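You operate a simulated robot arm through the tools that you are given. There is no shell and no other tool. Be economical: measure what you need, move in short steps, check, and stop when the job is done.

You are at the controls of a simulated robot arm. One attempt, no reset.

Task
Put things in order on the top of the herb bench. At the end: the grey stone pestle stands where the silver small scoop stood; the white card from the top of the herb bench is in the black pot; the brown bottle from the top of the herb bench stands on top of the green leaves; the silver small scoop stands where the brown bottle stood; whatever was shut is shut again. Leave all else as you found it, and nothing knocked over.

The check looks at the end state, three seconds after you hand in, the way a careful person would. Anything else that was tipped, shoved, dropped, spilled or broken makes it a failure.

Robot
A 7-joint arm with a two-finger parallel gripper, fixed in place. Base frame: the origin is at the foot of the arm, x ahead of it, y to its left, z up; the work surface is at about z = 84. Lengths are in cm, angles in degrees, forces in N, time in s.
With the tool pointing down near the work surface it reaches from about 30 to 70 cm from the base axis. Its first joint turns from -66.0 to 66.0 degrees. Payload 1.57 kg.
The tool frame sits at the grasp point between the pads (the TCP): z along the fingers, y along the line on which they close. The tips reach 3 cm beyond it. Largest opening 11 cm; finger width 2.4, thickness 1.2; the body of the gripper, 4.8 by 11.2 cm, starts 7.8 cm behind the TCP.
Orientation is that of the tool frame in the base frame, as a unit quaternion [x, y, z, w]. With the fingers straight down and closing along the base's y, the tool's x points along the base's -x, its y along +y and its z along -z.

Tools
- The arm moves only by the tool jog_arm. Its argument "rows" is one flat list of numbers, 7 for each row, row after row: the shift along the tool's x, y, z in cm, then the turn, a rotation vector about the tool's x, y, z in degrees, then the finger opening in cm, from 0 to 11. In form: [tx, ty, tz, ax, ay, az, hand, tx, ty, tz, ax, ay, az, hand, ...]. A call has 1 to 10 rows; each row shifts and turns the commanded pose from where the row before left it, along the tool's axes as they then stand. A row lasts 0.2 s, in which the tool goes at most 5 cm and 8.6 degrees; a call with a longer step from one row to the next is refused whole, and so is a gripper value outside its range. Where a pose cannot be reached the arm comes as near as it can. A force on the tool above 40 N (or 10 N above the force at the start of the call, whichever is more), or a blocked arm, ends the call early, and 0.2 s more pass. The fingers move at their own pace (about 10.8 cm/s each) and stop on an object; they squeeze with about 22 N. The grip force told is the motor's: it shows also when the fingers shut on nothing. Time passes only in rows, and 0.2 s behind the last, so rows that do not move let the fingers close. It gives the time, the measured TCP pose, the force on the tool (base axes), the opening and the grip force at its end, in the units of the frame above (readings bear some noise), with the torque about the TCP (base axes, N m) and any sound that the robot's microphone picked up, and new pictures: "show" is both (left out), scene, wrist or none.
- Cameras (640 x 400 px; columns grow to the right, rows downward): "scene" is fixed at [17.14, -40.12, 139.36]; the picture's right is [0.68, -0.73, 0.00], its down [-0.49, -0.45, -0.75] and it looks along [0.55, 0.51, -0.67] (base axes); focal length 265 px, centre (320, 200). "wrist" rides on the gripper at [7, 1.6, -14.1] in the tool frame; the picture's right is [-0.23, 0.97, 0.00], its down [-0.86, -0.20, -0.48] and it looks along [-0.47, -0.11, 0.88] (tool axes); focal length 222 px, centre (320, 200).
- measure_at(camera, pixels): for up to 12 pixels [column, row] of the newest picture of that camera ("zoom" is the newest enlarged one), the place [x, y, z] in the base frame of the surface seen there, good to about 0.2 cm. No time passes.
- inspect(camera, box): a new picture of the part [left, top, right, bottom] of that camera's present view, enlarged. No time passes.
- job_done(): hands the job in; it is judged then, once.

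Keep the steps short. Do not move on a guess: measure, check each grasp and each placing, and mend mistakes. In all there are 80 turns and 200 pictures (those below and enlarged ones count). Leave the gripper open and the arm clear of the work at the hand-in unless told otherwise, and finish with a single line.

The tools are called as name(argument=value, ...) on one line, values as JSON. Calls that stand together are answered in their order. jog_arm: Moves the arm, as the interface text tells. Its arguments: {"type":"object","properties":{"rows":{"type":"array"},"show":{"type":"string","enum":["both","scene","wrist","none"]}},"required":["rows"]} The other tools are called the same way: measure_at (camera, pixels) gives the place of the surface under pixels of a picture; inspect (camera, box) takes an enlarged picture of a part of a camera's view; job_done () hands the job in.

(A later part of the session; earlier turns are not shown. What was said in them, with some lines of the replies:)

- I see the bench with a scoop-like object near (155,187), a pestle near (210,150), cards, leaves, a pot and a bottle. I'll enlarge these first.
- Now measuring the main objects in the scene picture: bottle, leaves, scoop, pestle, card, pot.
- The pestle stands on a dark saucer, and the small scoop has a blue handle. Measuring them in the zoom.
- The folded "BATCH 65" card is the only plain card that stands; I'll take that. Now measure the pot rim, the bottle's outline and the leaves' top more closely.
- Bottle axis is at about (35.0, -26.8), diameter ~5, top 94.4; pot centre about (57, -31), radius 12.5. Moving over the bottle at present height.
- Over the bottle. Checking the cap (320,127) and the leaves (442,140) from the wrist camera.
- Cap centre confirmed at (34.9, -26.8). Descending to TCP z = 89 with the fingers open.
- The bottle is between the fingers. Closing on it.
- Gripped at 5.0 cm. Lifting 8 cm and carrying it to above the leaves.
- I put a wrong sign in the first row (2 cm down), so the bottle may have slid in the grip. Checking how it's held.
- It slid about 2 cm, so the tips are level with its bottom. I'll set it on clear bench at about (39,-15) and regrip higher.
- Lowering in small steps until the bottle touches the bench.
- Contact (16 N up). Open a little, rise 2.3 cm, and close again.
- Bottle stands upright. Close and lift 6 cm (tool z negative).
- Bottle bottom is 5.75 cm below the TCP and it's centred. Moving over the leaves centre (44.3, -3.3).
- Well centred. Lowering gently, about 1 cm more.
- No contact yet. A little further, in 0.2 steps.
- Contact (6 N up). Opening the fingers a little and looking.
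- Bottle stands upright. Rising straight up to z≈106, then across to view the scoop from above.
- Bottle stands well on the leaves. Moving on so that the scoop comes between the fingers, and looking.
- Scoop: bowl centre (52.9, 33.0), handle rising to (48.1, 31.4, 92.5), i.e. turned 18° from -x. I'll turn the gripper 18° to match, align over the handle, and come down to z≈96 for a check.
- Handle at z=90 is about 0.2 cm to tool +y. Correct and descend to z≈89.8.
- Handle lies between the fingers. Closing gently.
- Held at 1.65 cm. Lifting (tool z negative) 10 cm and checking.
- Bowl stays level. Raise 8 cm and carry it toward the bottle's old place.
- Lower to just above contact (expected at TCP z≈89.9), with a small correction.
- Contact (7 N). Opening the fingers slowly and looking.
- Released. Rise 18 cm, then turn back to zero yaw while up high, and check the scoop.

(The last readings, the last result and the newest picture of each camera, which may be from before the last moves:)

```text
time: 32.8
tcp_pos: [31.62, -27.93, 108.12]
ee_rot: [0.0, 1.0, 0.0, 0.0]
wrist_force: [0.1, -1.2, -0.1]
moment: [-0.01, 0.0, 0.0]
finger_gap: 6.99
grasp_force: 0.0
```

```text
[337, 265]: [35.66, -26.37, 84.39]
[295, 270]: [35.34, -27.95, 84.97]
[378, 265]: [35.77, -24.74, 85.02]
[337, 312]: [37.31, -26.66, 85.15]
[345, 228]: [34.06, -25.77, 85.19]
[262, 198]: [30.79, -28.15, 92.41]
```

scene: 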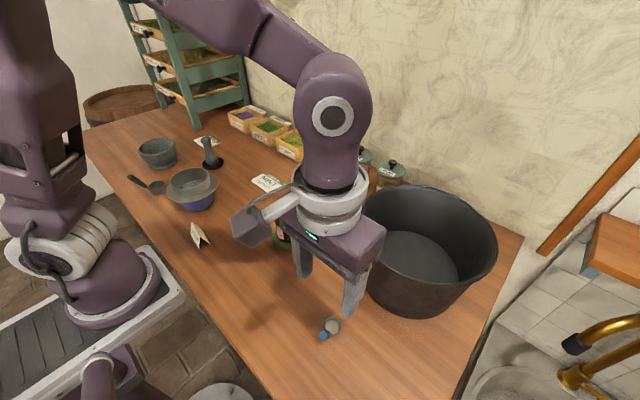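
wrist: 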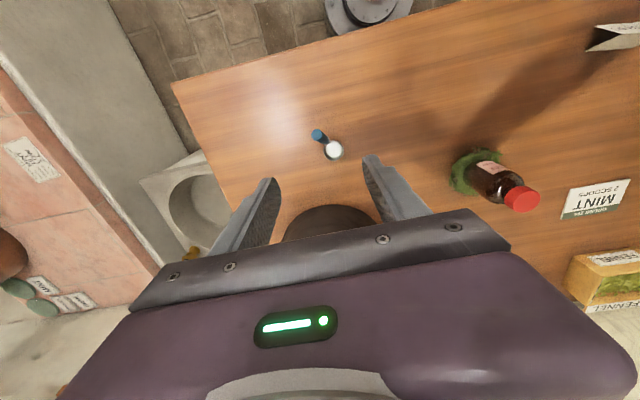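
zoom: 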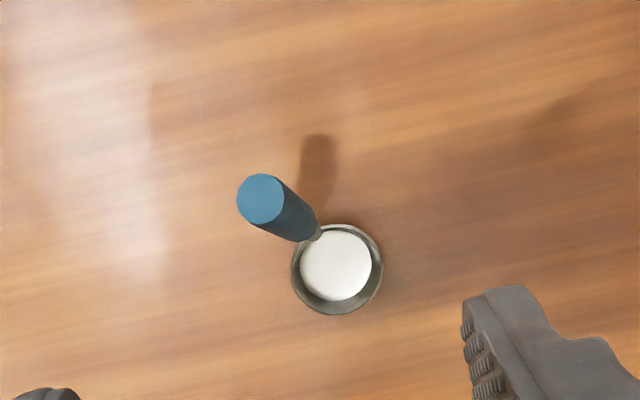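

Scoop stands upright with bowl at (35.6, -26.4), good. Next the pestle at about (49.7, 44.1): moving across at z=108.

jog_arm(rows=[-1, 4.5, 0, 0, 0, 0, 7, -1, 4.5, 0, 0, 0, 0, 7, -1, 4.5, 0, 0, 0, 0, 7, -1, 4.5, 0, 0, 0, 0, 7, -1, 4.5, 0, 0, 0, 0, 7, -1, 4.5, 0, 0, 0, 0, 7, -1, 4.5, 0, 0, 0, 0, 7, -1, 4.5, 0, 0, 0, 0, 7, -1, 4.5, 0, 0, 0, 0, 7, -1, 4.5, 0, 0, 0, 0, 7], show="none")

jog_arm(rows=[-0.8, 4.5, 0, 0, 0, 0, 7, -0.8, 4.5, 0, 0, 0, 0, 7, -0.8, 4.5, 0, 0, 0, 0, 7, -0.8, 4.5, 0, 0, 0, 0, 7, -0.8, 4.5, 0, 0, 0, 0, 7, -0.8, 4.5, 0, 0, 0, 0, 7, 0, 0, 0, 0, 0, 0, 7])

inspect(camera="wrist", box=[230, 90, 430, 230])

```text
time: 35.0
tcp_pos: [41.53, 17.22, 108.06]
ee_rot: [0.001, 1.0, 0.0, -0.001]
wrist_force: [-0.4, 0.1, 0.0]
moment: [0.03, -0.03, 0.04]
finger_gap: 7.0
grasp_force: 0.0
```

```text
time: 36.6
tcp_pos: [45.88, 41.85, 108.1]
ee_rot: [0.0, 1.0, 0.0, 0.0]
wrist_force: [0.1, -0.8, -0.7]
moment: [-0.03, 0.02, 0.03]
finger_gap: 7.01
grasp_force: 0.1
out of reach, approached as far as the arm can: row 6
```

scene: 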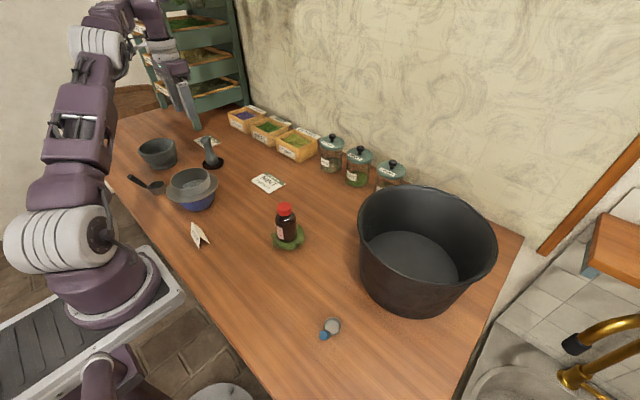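
wrist: 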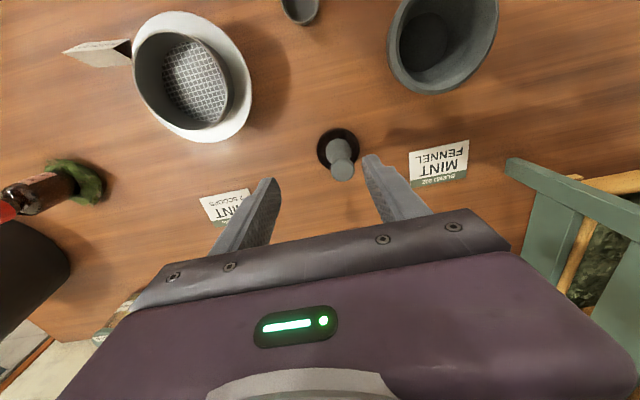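

```text
2.86 times, centred on (330, 160) of wrist
```

zoom: 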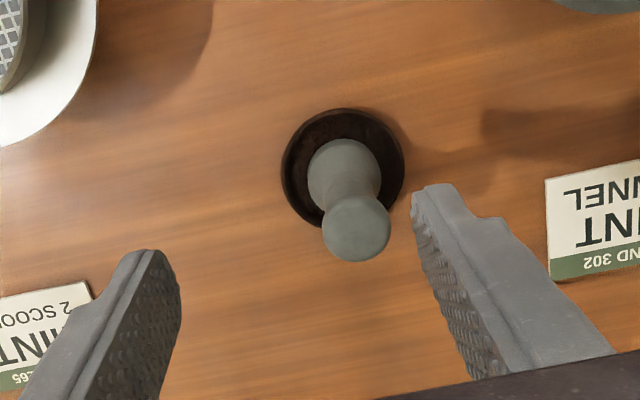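

Reach is limited at this height. Measure the pestle here, then come lower.

measure_at(camera="zoom", pixels=[[356, 225], [325, 225], [390, 230], [356, 258], [350, 190], [325, 190], [376, 190], [345, 160], [285, 165], [402, 165], [335, 112], [310, 170]])

```text
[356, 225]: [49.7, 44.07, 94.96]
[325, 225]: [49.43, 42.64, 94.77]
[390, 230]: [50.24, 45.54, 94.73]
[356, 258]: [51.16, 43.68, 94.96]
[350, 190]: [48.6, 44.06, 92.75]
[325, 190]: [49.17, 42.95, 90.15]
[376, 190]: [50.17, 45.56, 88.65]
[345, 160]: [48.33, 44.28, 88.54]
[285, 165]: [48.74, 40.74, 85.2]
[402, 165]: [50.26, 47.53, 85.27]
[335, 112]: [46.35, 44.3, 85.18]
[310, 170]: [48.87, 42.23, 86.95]
```

Pestle axis is (49.8, 44.1), top z 95. Coming down to z≈100 first, then reading the pose.

jog_arm(rows=[0, 0, 4, 0, 0, 0, 7, 0, 0, 4, 0, 0, 0, 7, 0, 0, 0, 0, 0, 0, 7], show="none")

```text
time: 37.4
tcp_pos: [46.02, 41.75, 100.1]
ee_rot: [0.0, 1.0, 0.0, 0.0]
wrist_force: [-0.2, 0.9, -0.3]
moment: [-0.01, 0.03, -0.02]
finger_gap: 7.01
grasp_force: 0.0
```

jog_arm(rows=[-1.9, 1.2, 0, 0, 0, 0, 7, -1.9, 1.2, 0, 0, 0, 0, 7, 0, 0, 0, 0, 0, 0, 7], show="wrist")

```text
time: 38.2
tcp_pos: [47.98, 43.0, 100.06]
ee_rot: [0.0, 1.0, -0.001, 0.001]
wrist_force: [0.7, 0.7, 0.5]
moment: [0.01, 0.01, -0.03]
finger_gap: 6.97
grasp_force: 0.0
out of reach, approached as far as the arm can: row 2
```

wrist: 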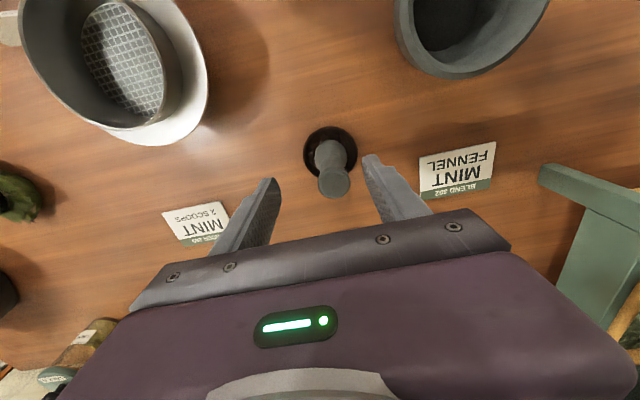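

Reach shrinks with height. I'll straddle: align y at 44.1 with x held back, go down to z≈92, then move forward around the neck.

jog_arm(rows=[1.2, 1.1, 0, 0, 0, 0, 7, 0, 0, 4, 0, 0, 0, 7, 0, 0, 4, 0, 0, 0, 7, 0, 0, 0, 0, 0, 0, 7], show="wrist")

inspect(camera="scene", box=[160, 95, 270, 185])

```text
time: 39.2
tcp_pos: [46.68, 44.16, 92.05]
ee_rot: [0.0, 1.0, 0.0, -0.001]
wrist_force: [-0.3, 0.0, 1.1]
moment: [0.03, 0.03, 0.01]
finger_gap: 7.01
grasp_force: 0.0
```

wrist: 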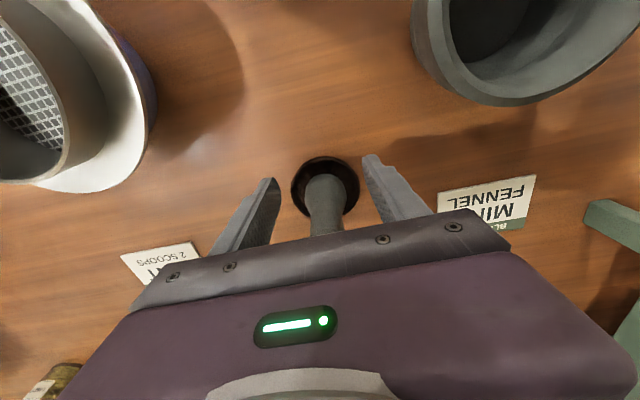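

```text
4.44 times, centred on (215, 140) of scene
```

zoom: 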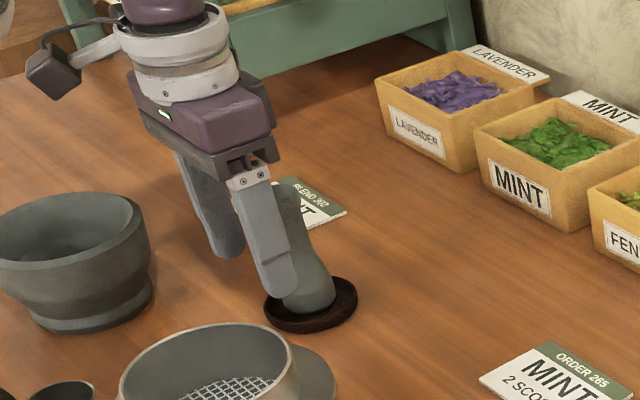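

Straddling works. Moving forward 3.1 cm at z≈91.7.

jog_arm(rows=[-1.5, 0, 0.3, 0, 0, 0, 7, -1.6, 0, 0, 0, 0, 0, 7, 0, 0, 0, 0, 0, 0, 7], show="none")

inspect(camera="scene", box=[160, 95, 270, 185])

```text
time: 40.0
tcp_pos: [49.23, 44.32, 91.77]
ee_rot: [-0.006, 1.0, 0.0, 0.0]
wrist_force: [0.1, 0.4, -0.4]
moment: [-0.06, 0.03, -0.03]
finger_gap: 7.01
grasp_force: 0.0
out of reach, approached as far as the arm can: row 2
```

```text
4.44 times, centred on (215, 140) of scene
```

zoom: 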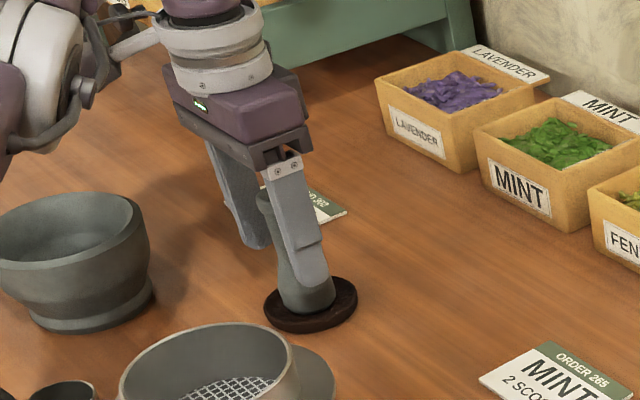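

Within 0.6 cm of the axis, inside the pads' width. Closing slowly on the neck.

jog_arm(rows=[0, 0, 0, 0, 0, 0, 5, 0, 0, 0, 0, 0, 0, 3.5, 0, 0, 0, 0, 0, 0, 2.5, 0, 0, 0, 0, 0, 0, 1.5, 0, 0, 0, 0, 0, 0, 1.5], show="wrist")

inspect(camera="scene", box=[160, 95, 270, 185])

```text
time: 41.2
tcp_pos: [49.21, 44.36, 91.72]
ee_rot: [-0.005, 1.0, 0.0, -0.001]
wrist_force: [0.5, -0.5, 0.7]
moment: [0.01, -0.08, 0.01]
finger_gap: 3.08
grasp_force: 21.9
```

wrist: 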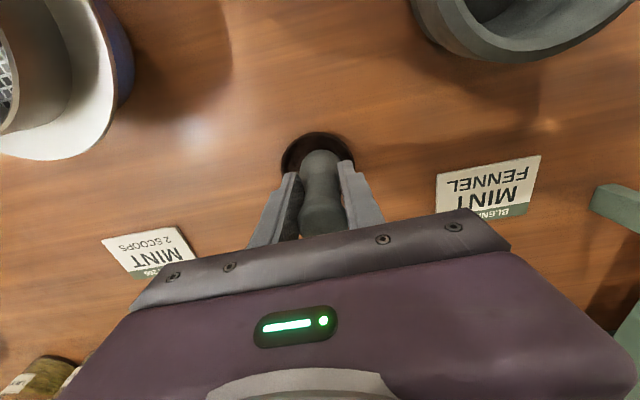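

```text
4.44 times, centred on (215, 140) of scene
```

zoom: 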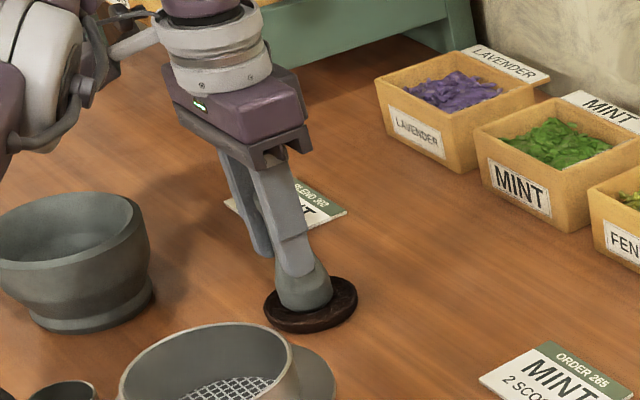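

Gripped at 3.08. Lifting gently 3 cm with slight inward motion because of the reach limit.

jog_arm(rows=[0.15, 0, -0.5, 0, 0, 0, 1.5, 0.15, 0, -0.5, 0, 0, 0, 1.5, 0.3, 0, -1, 0, 0, 0, 1.5, 0.5, 0, -1.5, 0, 0, 0, 1.5, 0, 0, 0, 0, 0, 0, 1.5], show="wrist")

inspect(camera="scene", box=[160, 95, 270, 185])

```text
time: 42.4
tcp_pos: [48.63, 44.16, 95.2]
ee_rot: [0.0, 1.0, 0.0, 0.0]
wrist_force: [-0.1, -0.5, -1.5]
moment: [0.0, 0.02, 0.02]
finger_gap: 3.07
grasp_force: 22.0
```

wrist: 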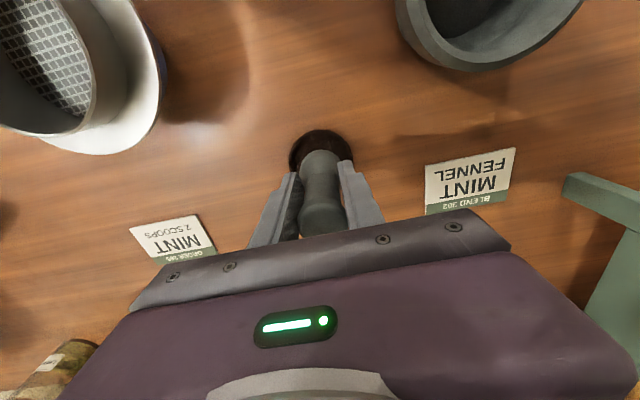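

```text
4.44 times, centred on (215, 140) of scene
```

zoom: 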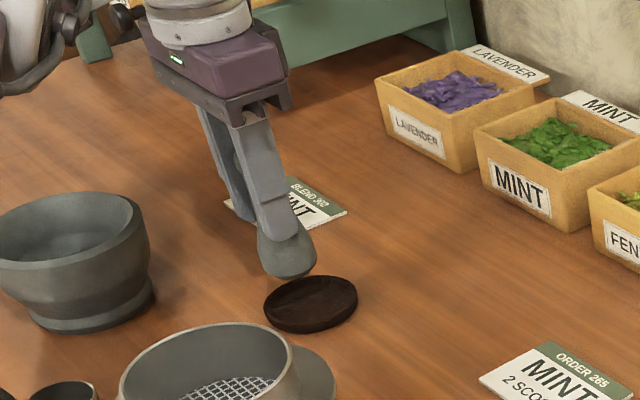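

Pestle lifted, saucer undisturbed. Carrying it to the scoop's old place: TCP target (52.05, 32.9).

jog_arm(rows=[0, -3.8, 0, 0, 0, 0, 1.5, -1.7, -3.8, 0, 0, 0, 0, 1.5, -1.7, -3.66, 0, 0, 0, 0, 1.5, 0, 0, 2.5, 0, 0, 0, 1.5, 0, 0, 0.7, 0, 0, 0, 1.5, 0, 0, 0, 0, 0, 0, 1.5], show="wrist")

inspect(camera="scene", box=[180, 95, 290, 195])

```text
time: 43.8
tcp_pos: [52.08, 32.94, 92.01]
ee_rot: [-0.001, 1.0, 0.0, 0.0]
wrist_force: [1.5, 0.1, -2.5]
moment: [-0.01, -0.01, 0.04]
finger_gap: 3.06
grasp_force: 21.6
```

wrist: 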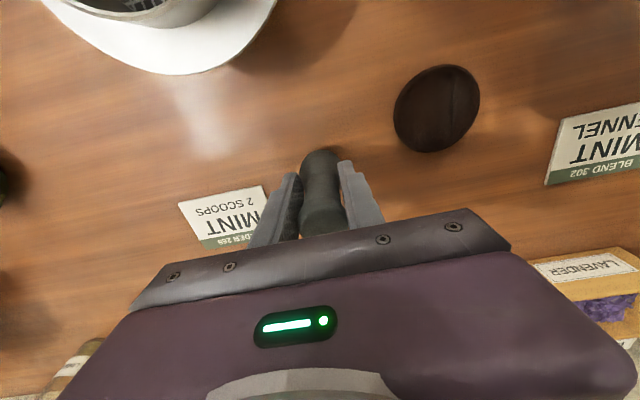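

```text
4.00 times, centred on (235, 145) of scene
```

zoom: 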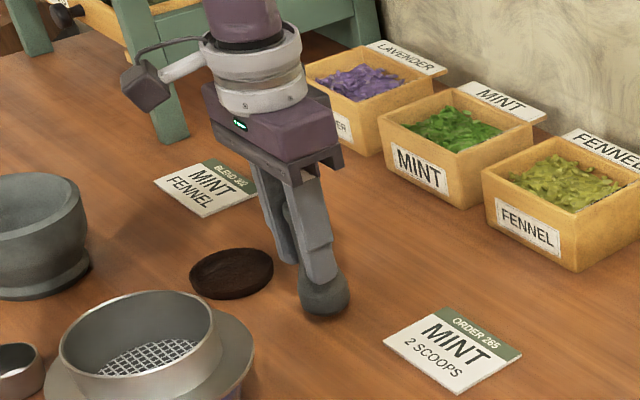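

Lowering in 0.2 steps until contact (expected z≈91.2).

jog_arm(rows=[0, 0, 0.3, 0, 0, 0, 1.5, 0, 0, 0.2, 0, 0, 0, 1.5, 0, 0, 0.15, 0, 0, 0, 1.5, 0, 0, 0, 0, 0, 0, 1.5], show="none")

```text
time: 44.8
tcp_pos: [52.13, 32.99, 91.34]
ee_rot: [0.0, 1.0, 0.0, 0.0]
wrist_force: [-0.3, 0.4, -3.0]
moment: [0.01, 0.0, 0.02]
finger_gap: 3.07
grasp_force: 21.6
```

jog_arm(rows=[0, 0, 0.15, 0, 0, 0, 1.5, 0, 0, 0.15, 0, 0, 0, 1.5, 0, 0, 0, 0, 0, 0, 1.5], show="none")

```text
time: 45.6
tcp_pos: [52.13, 32.95, 91.09]
ee_rot: [0.0, 1.0, -0.001, 0.0]
wrist_force: [-2.7, -1.7, 8.4]
moment: [-0.16, 0.18, 0.0]
finger_gap: 3.11
grasp_force: 22.4
```

Contact (8 N). Opening slowly.

jog_arm(rows=[0, 0, 0, 0, 0, 0, 3.4, 0, 0, 0, 0, 0, 0, 3.8, 0, 0, 0, 0, 0, 0, 4.5, 0, 0, 0, 0, 0, 0, 6, 0, 0, 0, 0, 0, 0, 6], show="none")

inspect(camera="scene", box=[180, 95, 290, 195])

```text
time: 46.8
tcp_pos: [52.02, 32.93, 91.17]
ee_rot: [0.0, 1.0, 0.0, 0.0]
wrist_force: [0.2, 0.4, -0.4]
moment: [0.01, -0.03, 0.02]
finger_gap: 6.01
grasp_force: 0.0
```

```text
4.00 times, centred on (235, 145) of scene
```

zoom: 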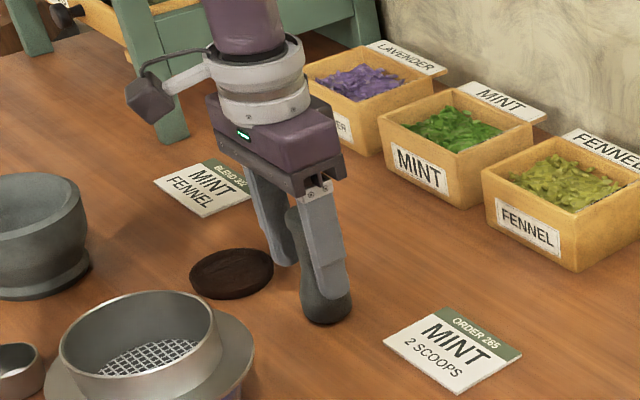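

Pestle stands free. Rising and moving to above the folded card at about (29, 14).

jog_arm(rows=[0, 0, -3, 0, 0, 0, 6, 0, 0, -4, 0, 0, 0, 6, 0, 0, -4, 0, 0, 0, 6, 0, 0, -3, 0, 0, 0, 6, 3.5, -3.3, 0, 0, 0, 0, 6, 3.5, -3.3, 0, 0, 0, 0, 6, 3.5, -3.3, 0, 0, 0, 0, 6, 3.5, -3.3, 0, 0, 0, 0, 6, 3.5, -3.3, 0, 0, 0, 0, 6, 3, -2.5, 0, 0, 0, 0, 6])

inspect(camera="scene", box=[180, 110, 270, 190])

inspect(camera="wrist", box=[230, 60, 430, 200])

```text
time: 49.0
tcp_pos: [31.44, 13.86, 105.15]
ee_rot: [0.0, 1.0, 0.001, 0.0]
wrist_force: [0.0, 0.1, 0.3]
moment: [0.0, -0.04, -0.01]
finger_gap: 6.0
grasp_force: 0.0
```

scene: 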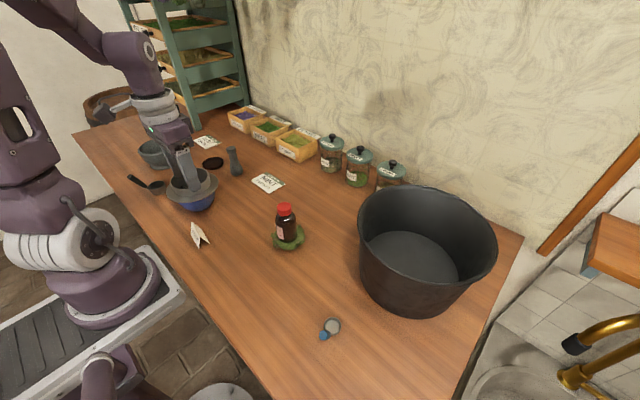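
wrist: 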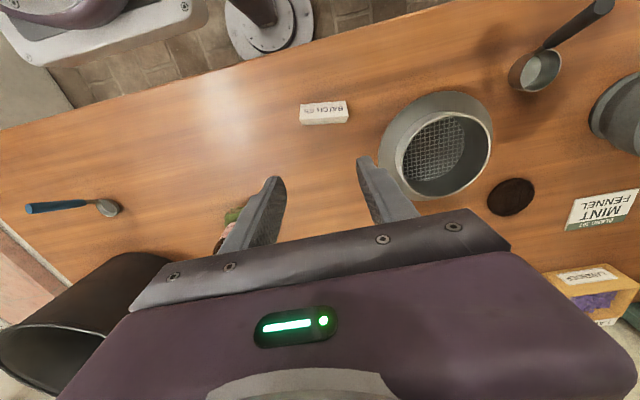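

```text
5.00 times, centred on (225, 150) of scene
```

zoom: 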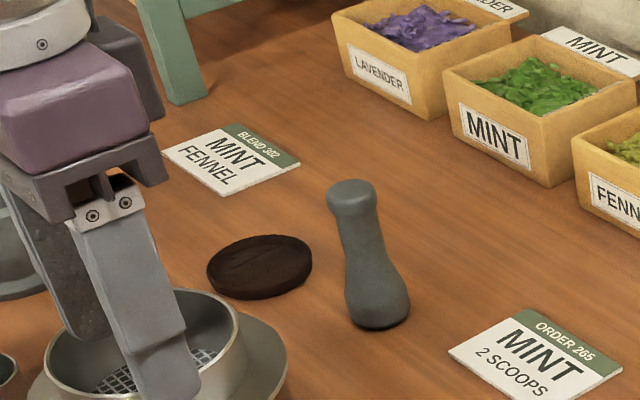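

```text
2.86 times, centred on (330, 130) of wrist
```

zoom: 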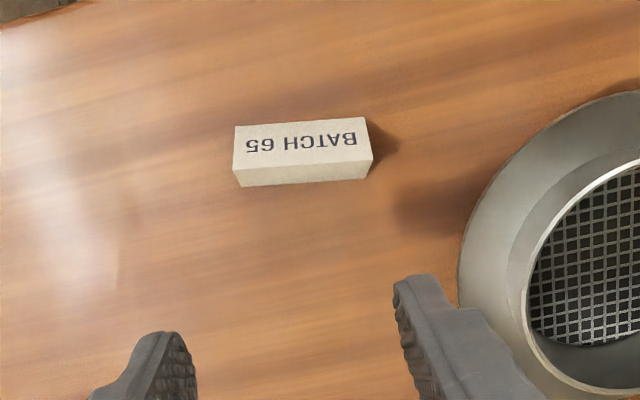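

Pestle stands upright. Now measuring the folded card.

measure_at(camera="zoom", pixels=[[237, 168], [368, 155], [302, 163], [240, 128], [364, 119], [302, 124], [300, 145], [300, 175], [243, 184], [366, 176], [470, 230]])

measure_at(camera="scene", pixels=[[192, 222], [200, 236], [196, 230], [233, 155], [236, 172], [193, 178], [415, 250], [430, 262], [400, 245]])

```text
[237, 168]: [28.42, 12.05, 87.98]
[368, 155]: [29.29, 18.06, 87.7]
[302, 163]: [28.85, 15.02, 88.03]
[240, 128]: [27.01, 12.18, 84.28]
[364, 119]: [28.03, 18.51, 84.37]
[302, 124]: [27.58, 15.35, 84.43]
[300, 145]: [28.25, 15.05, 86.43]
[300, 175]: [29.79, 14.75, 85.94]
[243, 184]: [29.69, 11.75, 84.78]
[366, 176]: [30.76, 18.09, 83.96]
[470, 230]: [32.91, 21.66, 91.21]
```

```text
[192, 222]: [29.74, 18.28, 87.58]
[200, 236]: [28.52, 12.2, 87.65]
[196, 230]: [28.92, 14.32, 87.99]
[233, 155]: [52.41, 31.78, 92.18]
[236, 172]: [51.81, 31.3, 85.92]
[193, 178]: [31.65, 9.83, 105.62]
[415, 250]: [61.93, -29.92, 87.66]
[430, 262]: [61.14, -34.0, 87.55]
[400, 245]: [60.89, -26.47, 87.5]
```

Card ridge runs (28.4,12.1)→(29.4,18.2), height 88. I'll grip it end to end, turned 9°. Checking the sieve's edges for clearance first.

measure_at(camera="wrist", pixels=[[379, 158], [384, 130], [400, 108], [440, 93], [494, 130], [385, 145], [410, 150], [430, 185], [445, 118], [470, 115]])

```text
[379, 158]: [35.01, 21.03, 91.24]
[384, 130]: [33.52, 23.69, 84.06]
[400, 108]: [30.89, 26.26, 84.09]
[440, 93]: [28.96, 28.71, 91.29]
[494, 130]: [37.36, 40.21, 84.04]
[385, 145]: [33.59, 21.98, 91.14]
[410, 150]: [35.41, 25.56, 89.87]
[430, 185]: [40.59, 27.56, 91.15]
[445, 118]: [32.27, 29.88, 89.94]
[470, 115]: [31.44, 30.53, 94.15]
```

Clear of the sieve. Turn 9°, align over (28.9, 15.1), open to 8.5, come down to z≈93 and check.

jog_arm(rows=[0, 0, 0, 0, 0, 4.5, 8.5, 0, 0, 0, 0, 0, 4.5, 8.5, 2.7, 0.83, 0, 0, 0, 0, 8.5, 0, 0, 4, 0, 0, 0, 8.5, 0, 0, 4, 0, 0, 0, 8.5, 0, 0, 4, 0, 0, 0, 8.5, 0, 0, 0, 0, 0, 0, 8.5])

inspect(camera="scene", box=[150, 190, 250, 270])

```text
time: 50.6
tcp_pos: [28.95, 15.05, 93.05]
ee_rot: [0.078, 0.997, 0.0, 0.0]
wrist_force: [-0.5, 0.3, -0.2]
moment: [0.0, 0.01, 0.01]
finger_gap: 8.48
grasp_force: 0.0
```

scene: 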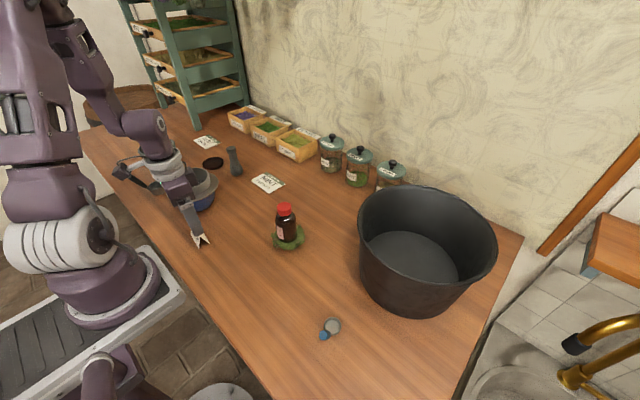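
wrist: 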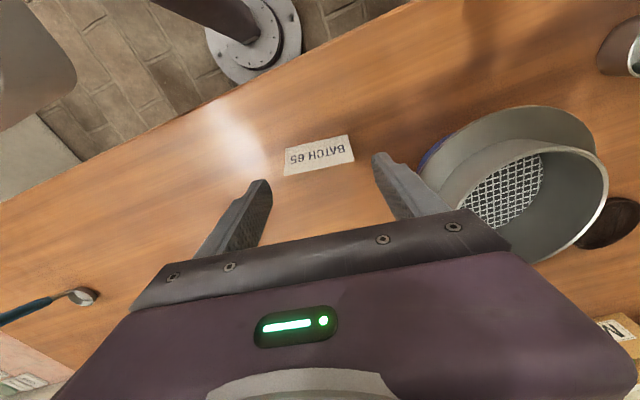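

```text
5.00 times, centred on (200, 230) of scene
```

zoom: 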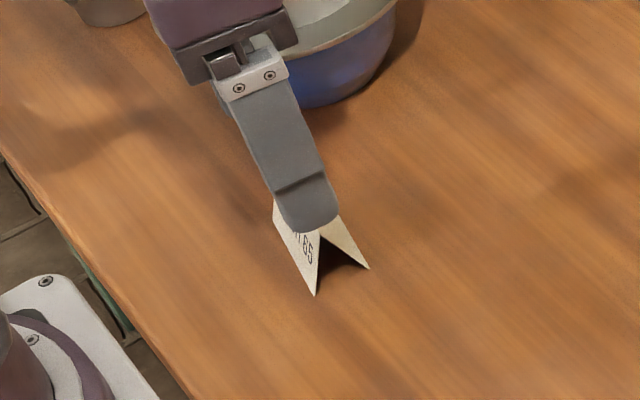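

measure_at(camera="wrist", pixels=[[287, 174], [352, 160], [319, 166], [287, 150], [348, 137]])

```text
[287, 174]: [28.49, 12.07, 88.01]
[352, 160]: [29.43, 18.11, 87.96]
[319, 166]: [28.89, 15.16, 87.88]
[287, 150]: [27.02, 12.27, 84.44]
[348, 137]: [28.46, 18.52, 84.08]
```

Aligned with the card's ridge. Descend 5.5 cm (tips ~0.5 above the bench) and close.

jog_arm(rows=[0, 0, 3, 0, 0, 0, 8.5, 0, 0, 2.3, 0, 0, 0, 8.5, 0, 0, 0, 0, 0, 0, 7.2, 0, 0, 0, 0, 0, 0, 6.6, 0, 0, 0, 0, 0, 0, 5.8, 0, 0, 0, 0, 0, 0, 5.5], show="wrist")

inspect(camera="scene", box=[150, 190, 250, 270])

```text
time: 52.0
tcp_pos: [29.03, 15.06, 87.84]
ee_rot: [0.078, 0.997, -0.001, -0.001]
wrist_force: [0.0, -0.8, 0.3]
moment: [-0.03, 0.0, 0.0]
finger_gap: 6.35
grasp_force: 22.0
```

wrist: 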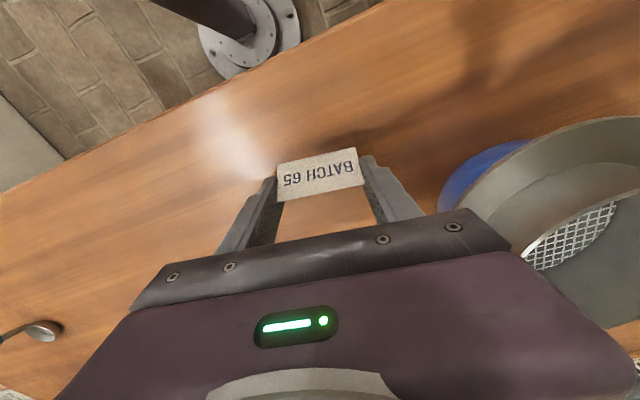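

```text
5.00 times, centred on (200, 230) of scene
```

zoom: 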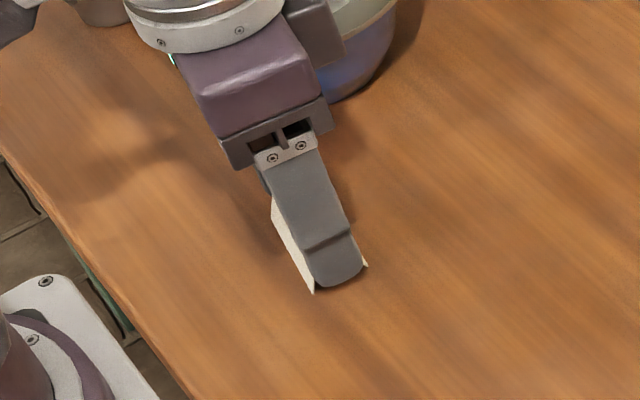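

Gripped at 6.35. Lift to z≈107 and turn toward the pot's bearing.

jog_arm(rows=[0, 0, -1.5, 0, 0, 0, 5.5, 0, 0, -3.5, 0, 0, 0, 5.5, 0, 0, -4.7, 0, 0, 0, 5.5, 0, 0, -4.7, 0, 0, 0, 5.5, 0, 0, -4.8, 0, 0, 0, 5.5, 0, 0, 0, 0, 0, 6.5, 5.5, 0, 0, 0, 0, 0, 6.5, 5.5, 0, 0, 0, 0, 0, 6.4, 5.5, -3.839, -2.453, 0, 0, 0, 0, 5.5], show="wrist")

```text
time: 54.0
tcp_pos: [31.29, 11.12, 107.09]
ee_rot: [0.246, 0.969, 0.0, 0.001]
wrist_force: [-0.2, -0.8, -0.5]
moment: [-0.02, -0.01, -0.02]
finger_gap: 6.33
grasp_force: 21.7
```

wrist: 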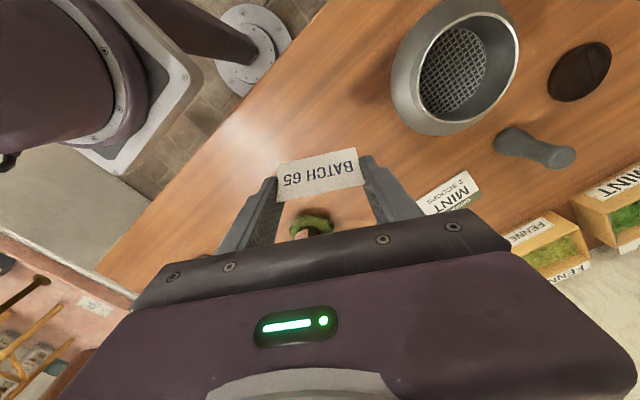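

Card held firmly. Carry it over the near half of the pot.

jog_arm(rows=[-3.839, -2.453, 0, 0, 0, 0, 5.5, -3.839, -2.453, 0, 0, 0, 0, 5.5, -3.839, -2.453, 0, 0, 0, 0, 5.5, -3.839, -2.453, 0, 0, 0, 0, 5.5, -3.839, -2.453, 0, 0, 0, 0, 5.5, -3.839, -2.453, 0, 0, 0, 0, 5.5, -3.839, -2.453, 0, 0, 0, 0, 5.5, -3.839, -2.453, 0, 0, 0, 0, 5.5, -3.839, -2.453, 0, 0, 0, 0, 5.5, -3.839, -2.453, 0, 0, 0, 0, 5.5])

inspect(camera="scene", box=[330, 110, 510, 320])

```text
time: 56.2
tcp_pos: [53.33, -28.81, 106.97]
ee_rot: [0.245, 0.969, 0.0, -0.001]
wrist_force: [-0.1, -0.4, 0.1]
moment: [0.06, 0.03, 0.0]
finger_gap: 6.36
grasp_force: 22.3
```

scene: 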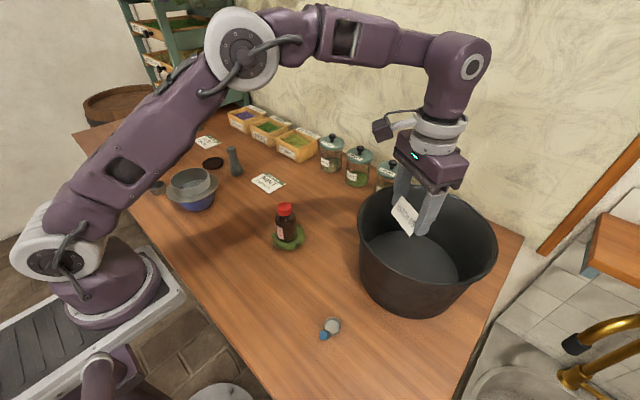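
wrist: 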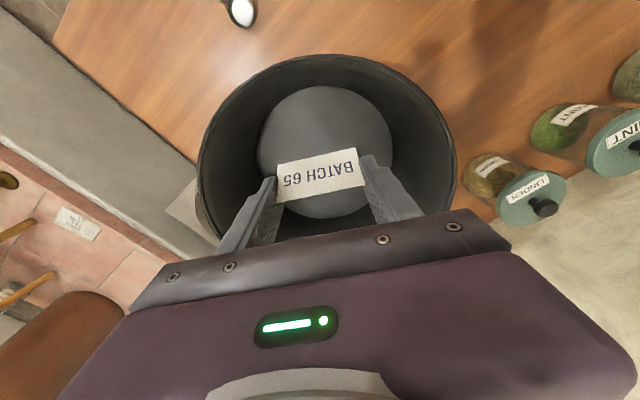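

```text
1.90 times, centred on (420, 215) of scene
```

zoom: 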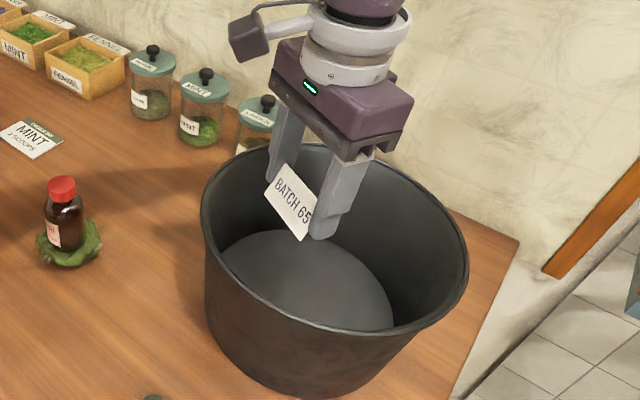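

Over the pot. Measuring rim and floor edges in the wrist picture.

measure_at(camera="wrist", pixels=[[325, 57], [204, 140], [450, 140], [258, 75], [405, 78], [320, 88], [259, 145], [391, 145], [320, 215], [300, 130]])

```text
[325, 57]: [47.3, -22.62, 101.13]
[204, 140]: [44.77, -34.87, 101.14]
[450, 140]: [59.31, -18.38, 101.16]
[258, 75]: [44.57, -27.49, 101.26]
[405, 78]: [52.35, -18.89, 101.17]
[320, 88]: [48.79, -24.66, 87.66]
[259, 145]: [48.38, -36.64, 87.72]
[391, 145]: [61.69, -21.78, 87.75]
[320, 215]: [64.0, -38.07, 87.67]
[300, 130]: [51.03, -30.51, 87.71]
```

Plenty of room: rim radius ~12.8 about (57,-31). Descend to z≈97, go 2 cm outward, then to z≈92.

jog_arm(rows=[0, 0, 3.5, 0, 0, 0, 5.5, 0, 0, 3.5, 0, 0, 0, 5.5, 0, 0, 3, 0, 0, 0, 5.5, -2, 0, 0, 0, 0, 0, 5.5, 0, 0, 3, 0, 0, 0, 5.5, 0, 0, 1.8, 0, 0, 0, 5.5, 0, 0, 0, 0, 0, 0, 5.5])

```text
time: 57.8
tcp_pos: [55.18, -29.73, 92.22]
ee_rot: [0.245, 0.97, -0.001, 0.0]
wrist_force: [-0.2, -0.1, 0.2]
moment: [-0.04, 0.02, 0.01]
finger_gap: 6.33
grasp_force: 21.8
```

scene: 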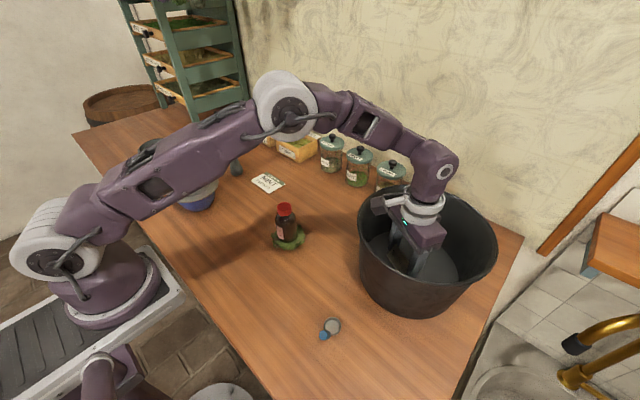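
wrist: 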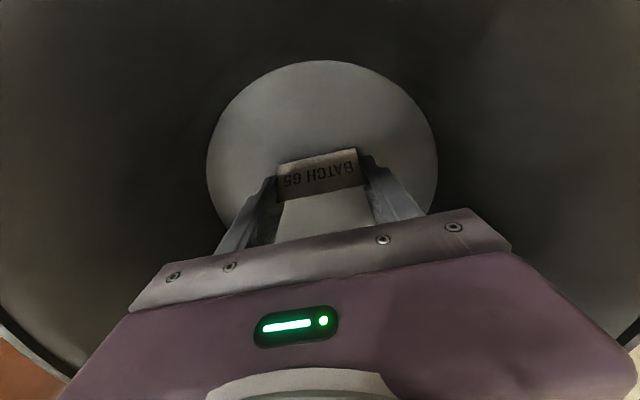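

Lowering the last bit in small steps.

jog_arm(rows=[0, 0, 0.3, 0, 0, 0, 5.5, 0, 0, 0.25, 0, 0, 0, 5.5, 0, 0, 0.1, 0, 0, 0, 5.5, 0, 0, 0, 0, 0, 0, 5.5], show="none")

```text
time: 58.8
tcp_pos: [55.21, -29.59, 91.57]
ee_rot: [0.245, 0.97, 0.0, 0.0]
wrist_force: [0.0, -0.8, 0.3]
moment: [0.01, -0.05, 0.01]
finger_gap: 6.34
grasp_force: 21.9
```

jog_arm(rows=[0, 0, 0.12, 0, 0, 0, 5.5, 0, 0, 0.1, 0, 0, 0, 5.5, 0, 0, 0, 0, 0, 0, 5.5], show="none")

```text
time: 59.6
tcp_pos: [55.13, -29.6, 91.34]
ee_rot: [0.246, 0.969, 0.0, 0.0]
wrist_force: [-0.2, 0.1, 3.6]
moment: [-0.01, -0.04, 0.0]
finger_gap: 6.34
grasp_force: 21.7
```

Contact (3.6 N). Opening slowly to 8.5.

jog_arm(rows=[0, 0, 0, 0, 0, 0, 6.6, 0, 0, 0, 0, 0, 0, 7, 0, 0, 0, 0, 0, 0, 8.5, 0, 0, 0, 0, 0, 0, 8.5, 0, 0, -2.5, 0, 0, 0, 8.5, 0, 0, -3, 0, 0, 0, 8.5], show="wrist")

```text
time: 61.0
tcp_pos: [55.29, -29.46, 96.84]
ee_rot: [0.245, 0.969, 0.0, 0.0]
wrist_force: [0.4, -0.3, -0.2]
moment: [0.02, -0.01, 0.0]
finger_gap: 8.49
grasp_force: 0.1
```

wrist: 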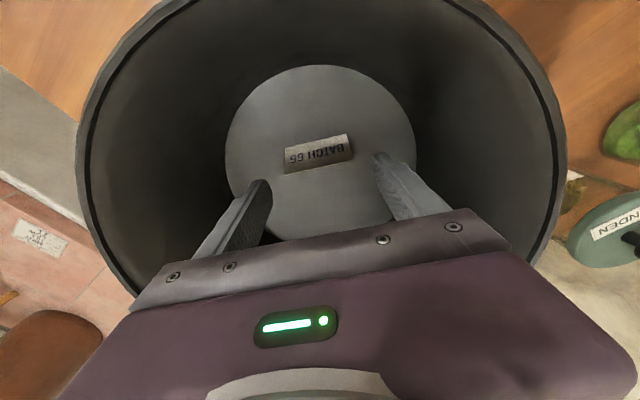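

Card stands on the pot floor. Retreat: inward 2, up, then back toward the start pose.

jog_arm(rows=[2, 0, 0, 0, 0, 0, 8.5, 0, 0, -4, 0, 0, 0, 8.5, 0, 0, -4, 0, 0, 0, 8.5, 0, 0, -3, 0, 0, 0, 8.5, 3.5, 2, -1, 0, 0, 0, 9, 3.5, 2, -1, 0, 0, 0, 9, 3.5, 2, -1, 0, 0, 0, 10, 3.5, 2, -1, 0, 0, 0, 11, 3.5, 2, -1, 0, 0, 0, 11, 3.5, 2, -1, 0, 0, 0, 11], show="none")

jog_arm(rows=[2, 4, 0, 0, 0, 0, 11, 2, 4, 0, 0, 0, 0, 11, 2, 4, 0, 0, 0, 0, 11, 0, 4, 0, 0, 0, -7, 11, 0, 4, 0, 0, 0, -7, 11, 0, 4, 0, 0, 0, -7, 11, 0, 4, 0, 0, 0, -7, 11, 0, 0, 0, 0, 0, 0, 11])

inspect(camera="scene", box=[100, 110, 300, 260])

inspect(camera="scene", box=[250, 180, 510, 360])

```text
time: 63.2
tcp_pos: [40.59, -8.02, 113.88]
ee_rot: [0.245, 0.969, 0.0, 0.0]
wrist_force: [-0.2, -0.4, 0.2]
moment: [0.02, 0.03, 0.02]
finger_gap: 11.0
grasp_force: 0.0
```

```text
time: 65.0
tcp_pos: [46.0, 20.5, 113.9]
ee_rot: [0.002, 1.0, 0.0, 0.0]
wrist_force: [0.0, 0.2, -0.2]
moment: [0.02, -0.03, -0.01]
finger_gap: 11.0
grasp_force: 0.0
```

scene: 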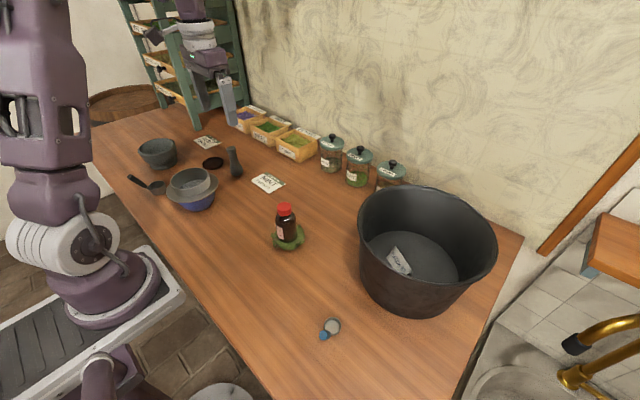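
wrist: 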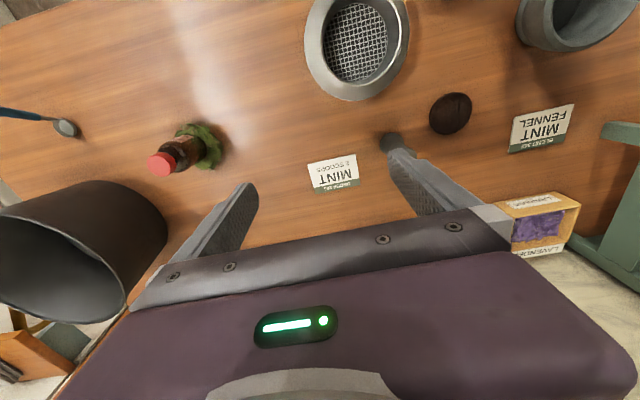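

```text
2.67 times, centred on (200, 185) of scene
```

zoom: 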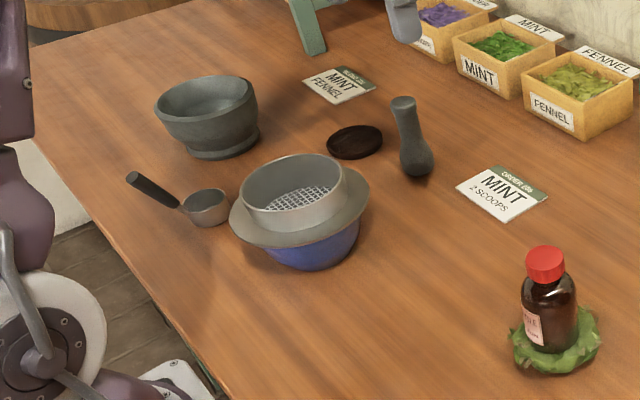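

```text
2.22 times, centred on (380, 270) of scene
```

zoom: 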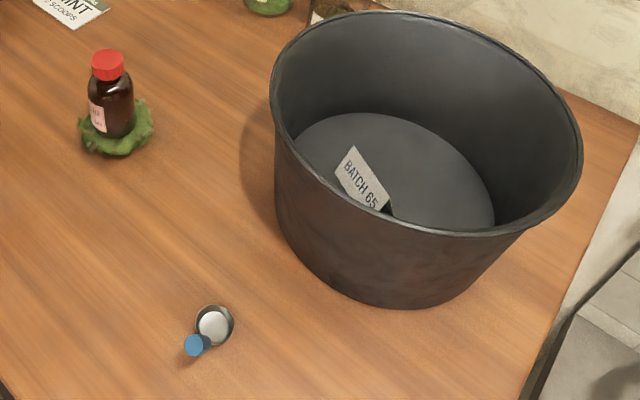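

All items are where they should be, upright and at rest. The gripper is open and high above the bench, so I'm handing in.

job_done()

```text
The job is handed in.
```

Job handed in: the pestle is at the scoop's old place, the small scoop at the bottle's, the bottle on the leaves, and the folded "BATCH 65" card, which I took to be "the white card" (two flat printed cards also lie on the bench), in the black pot; nothing was opened or knocked over.
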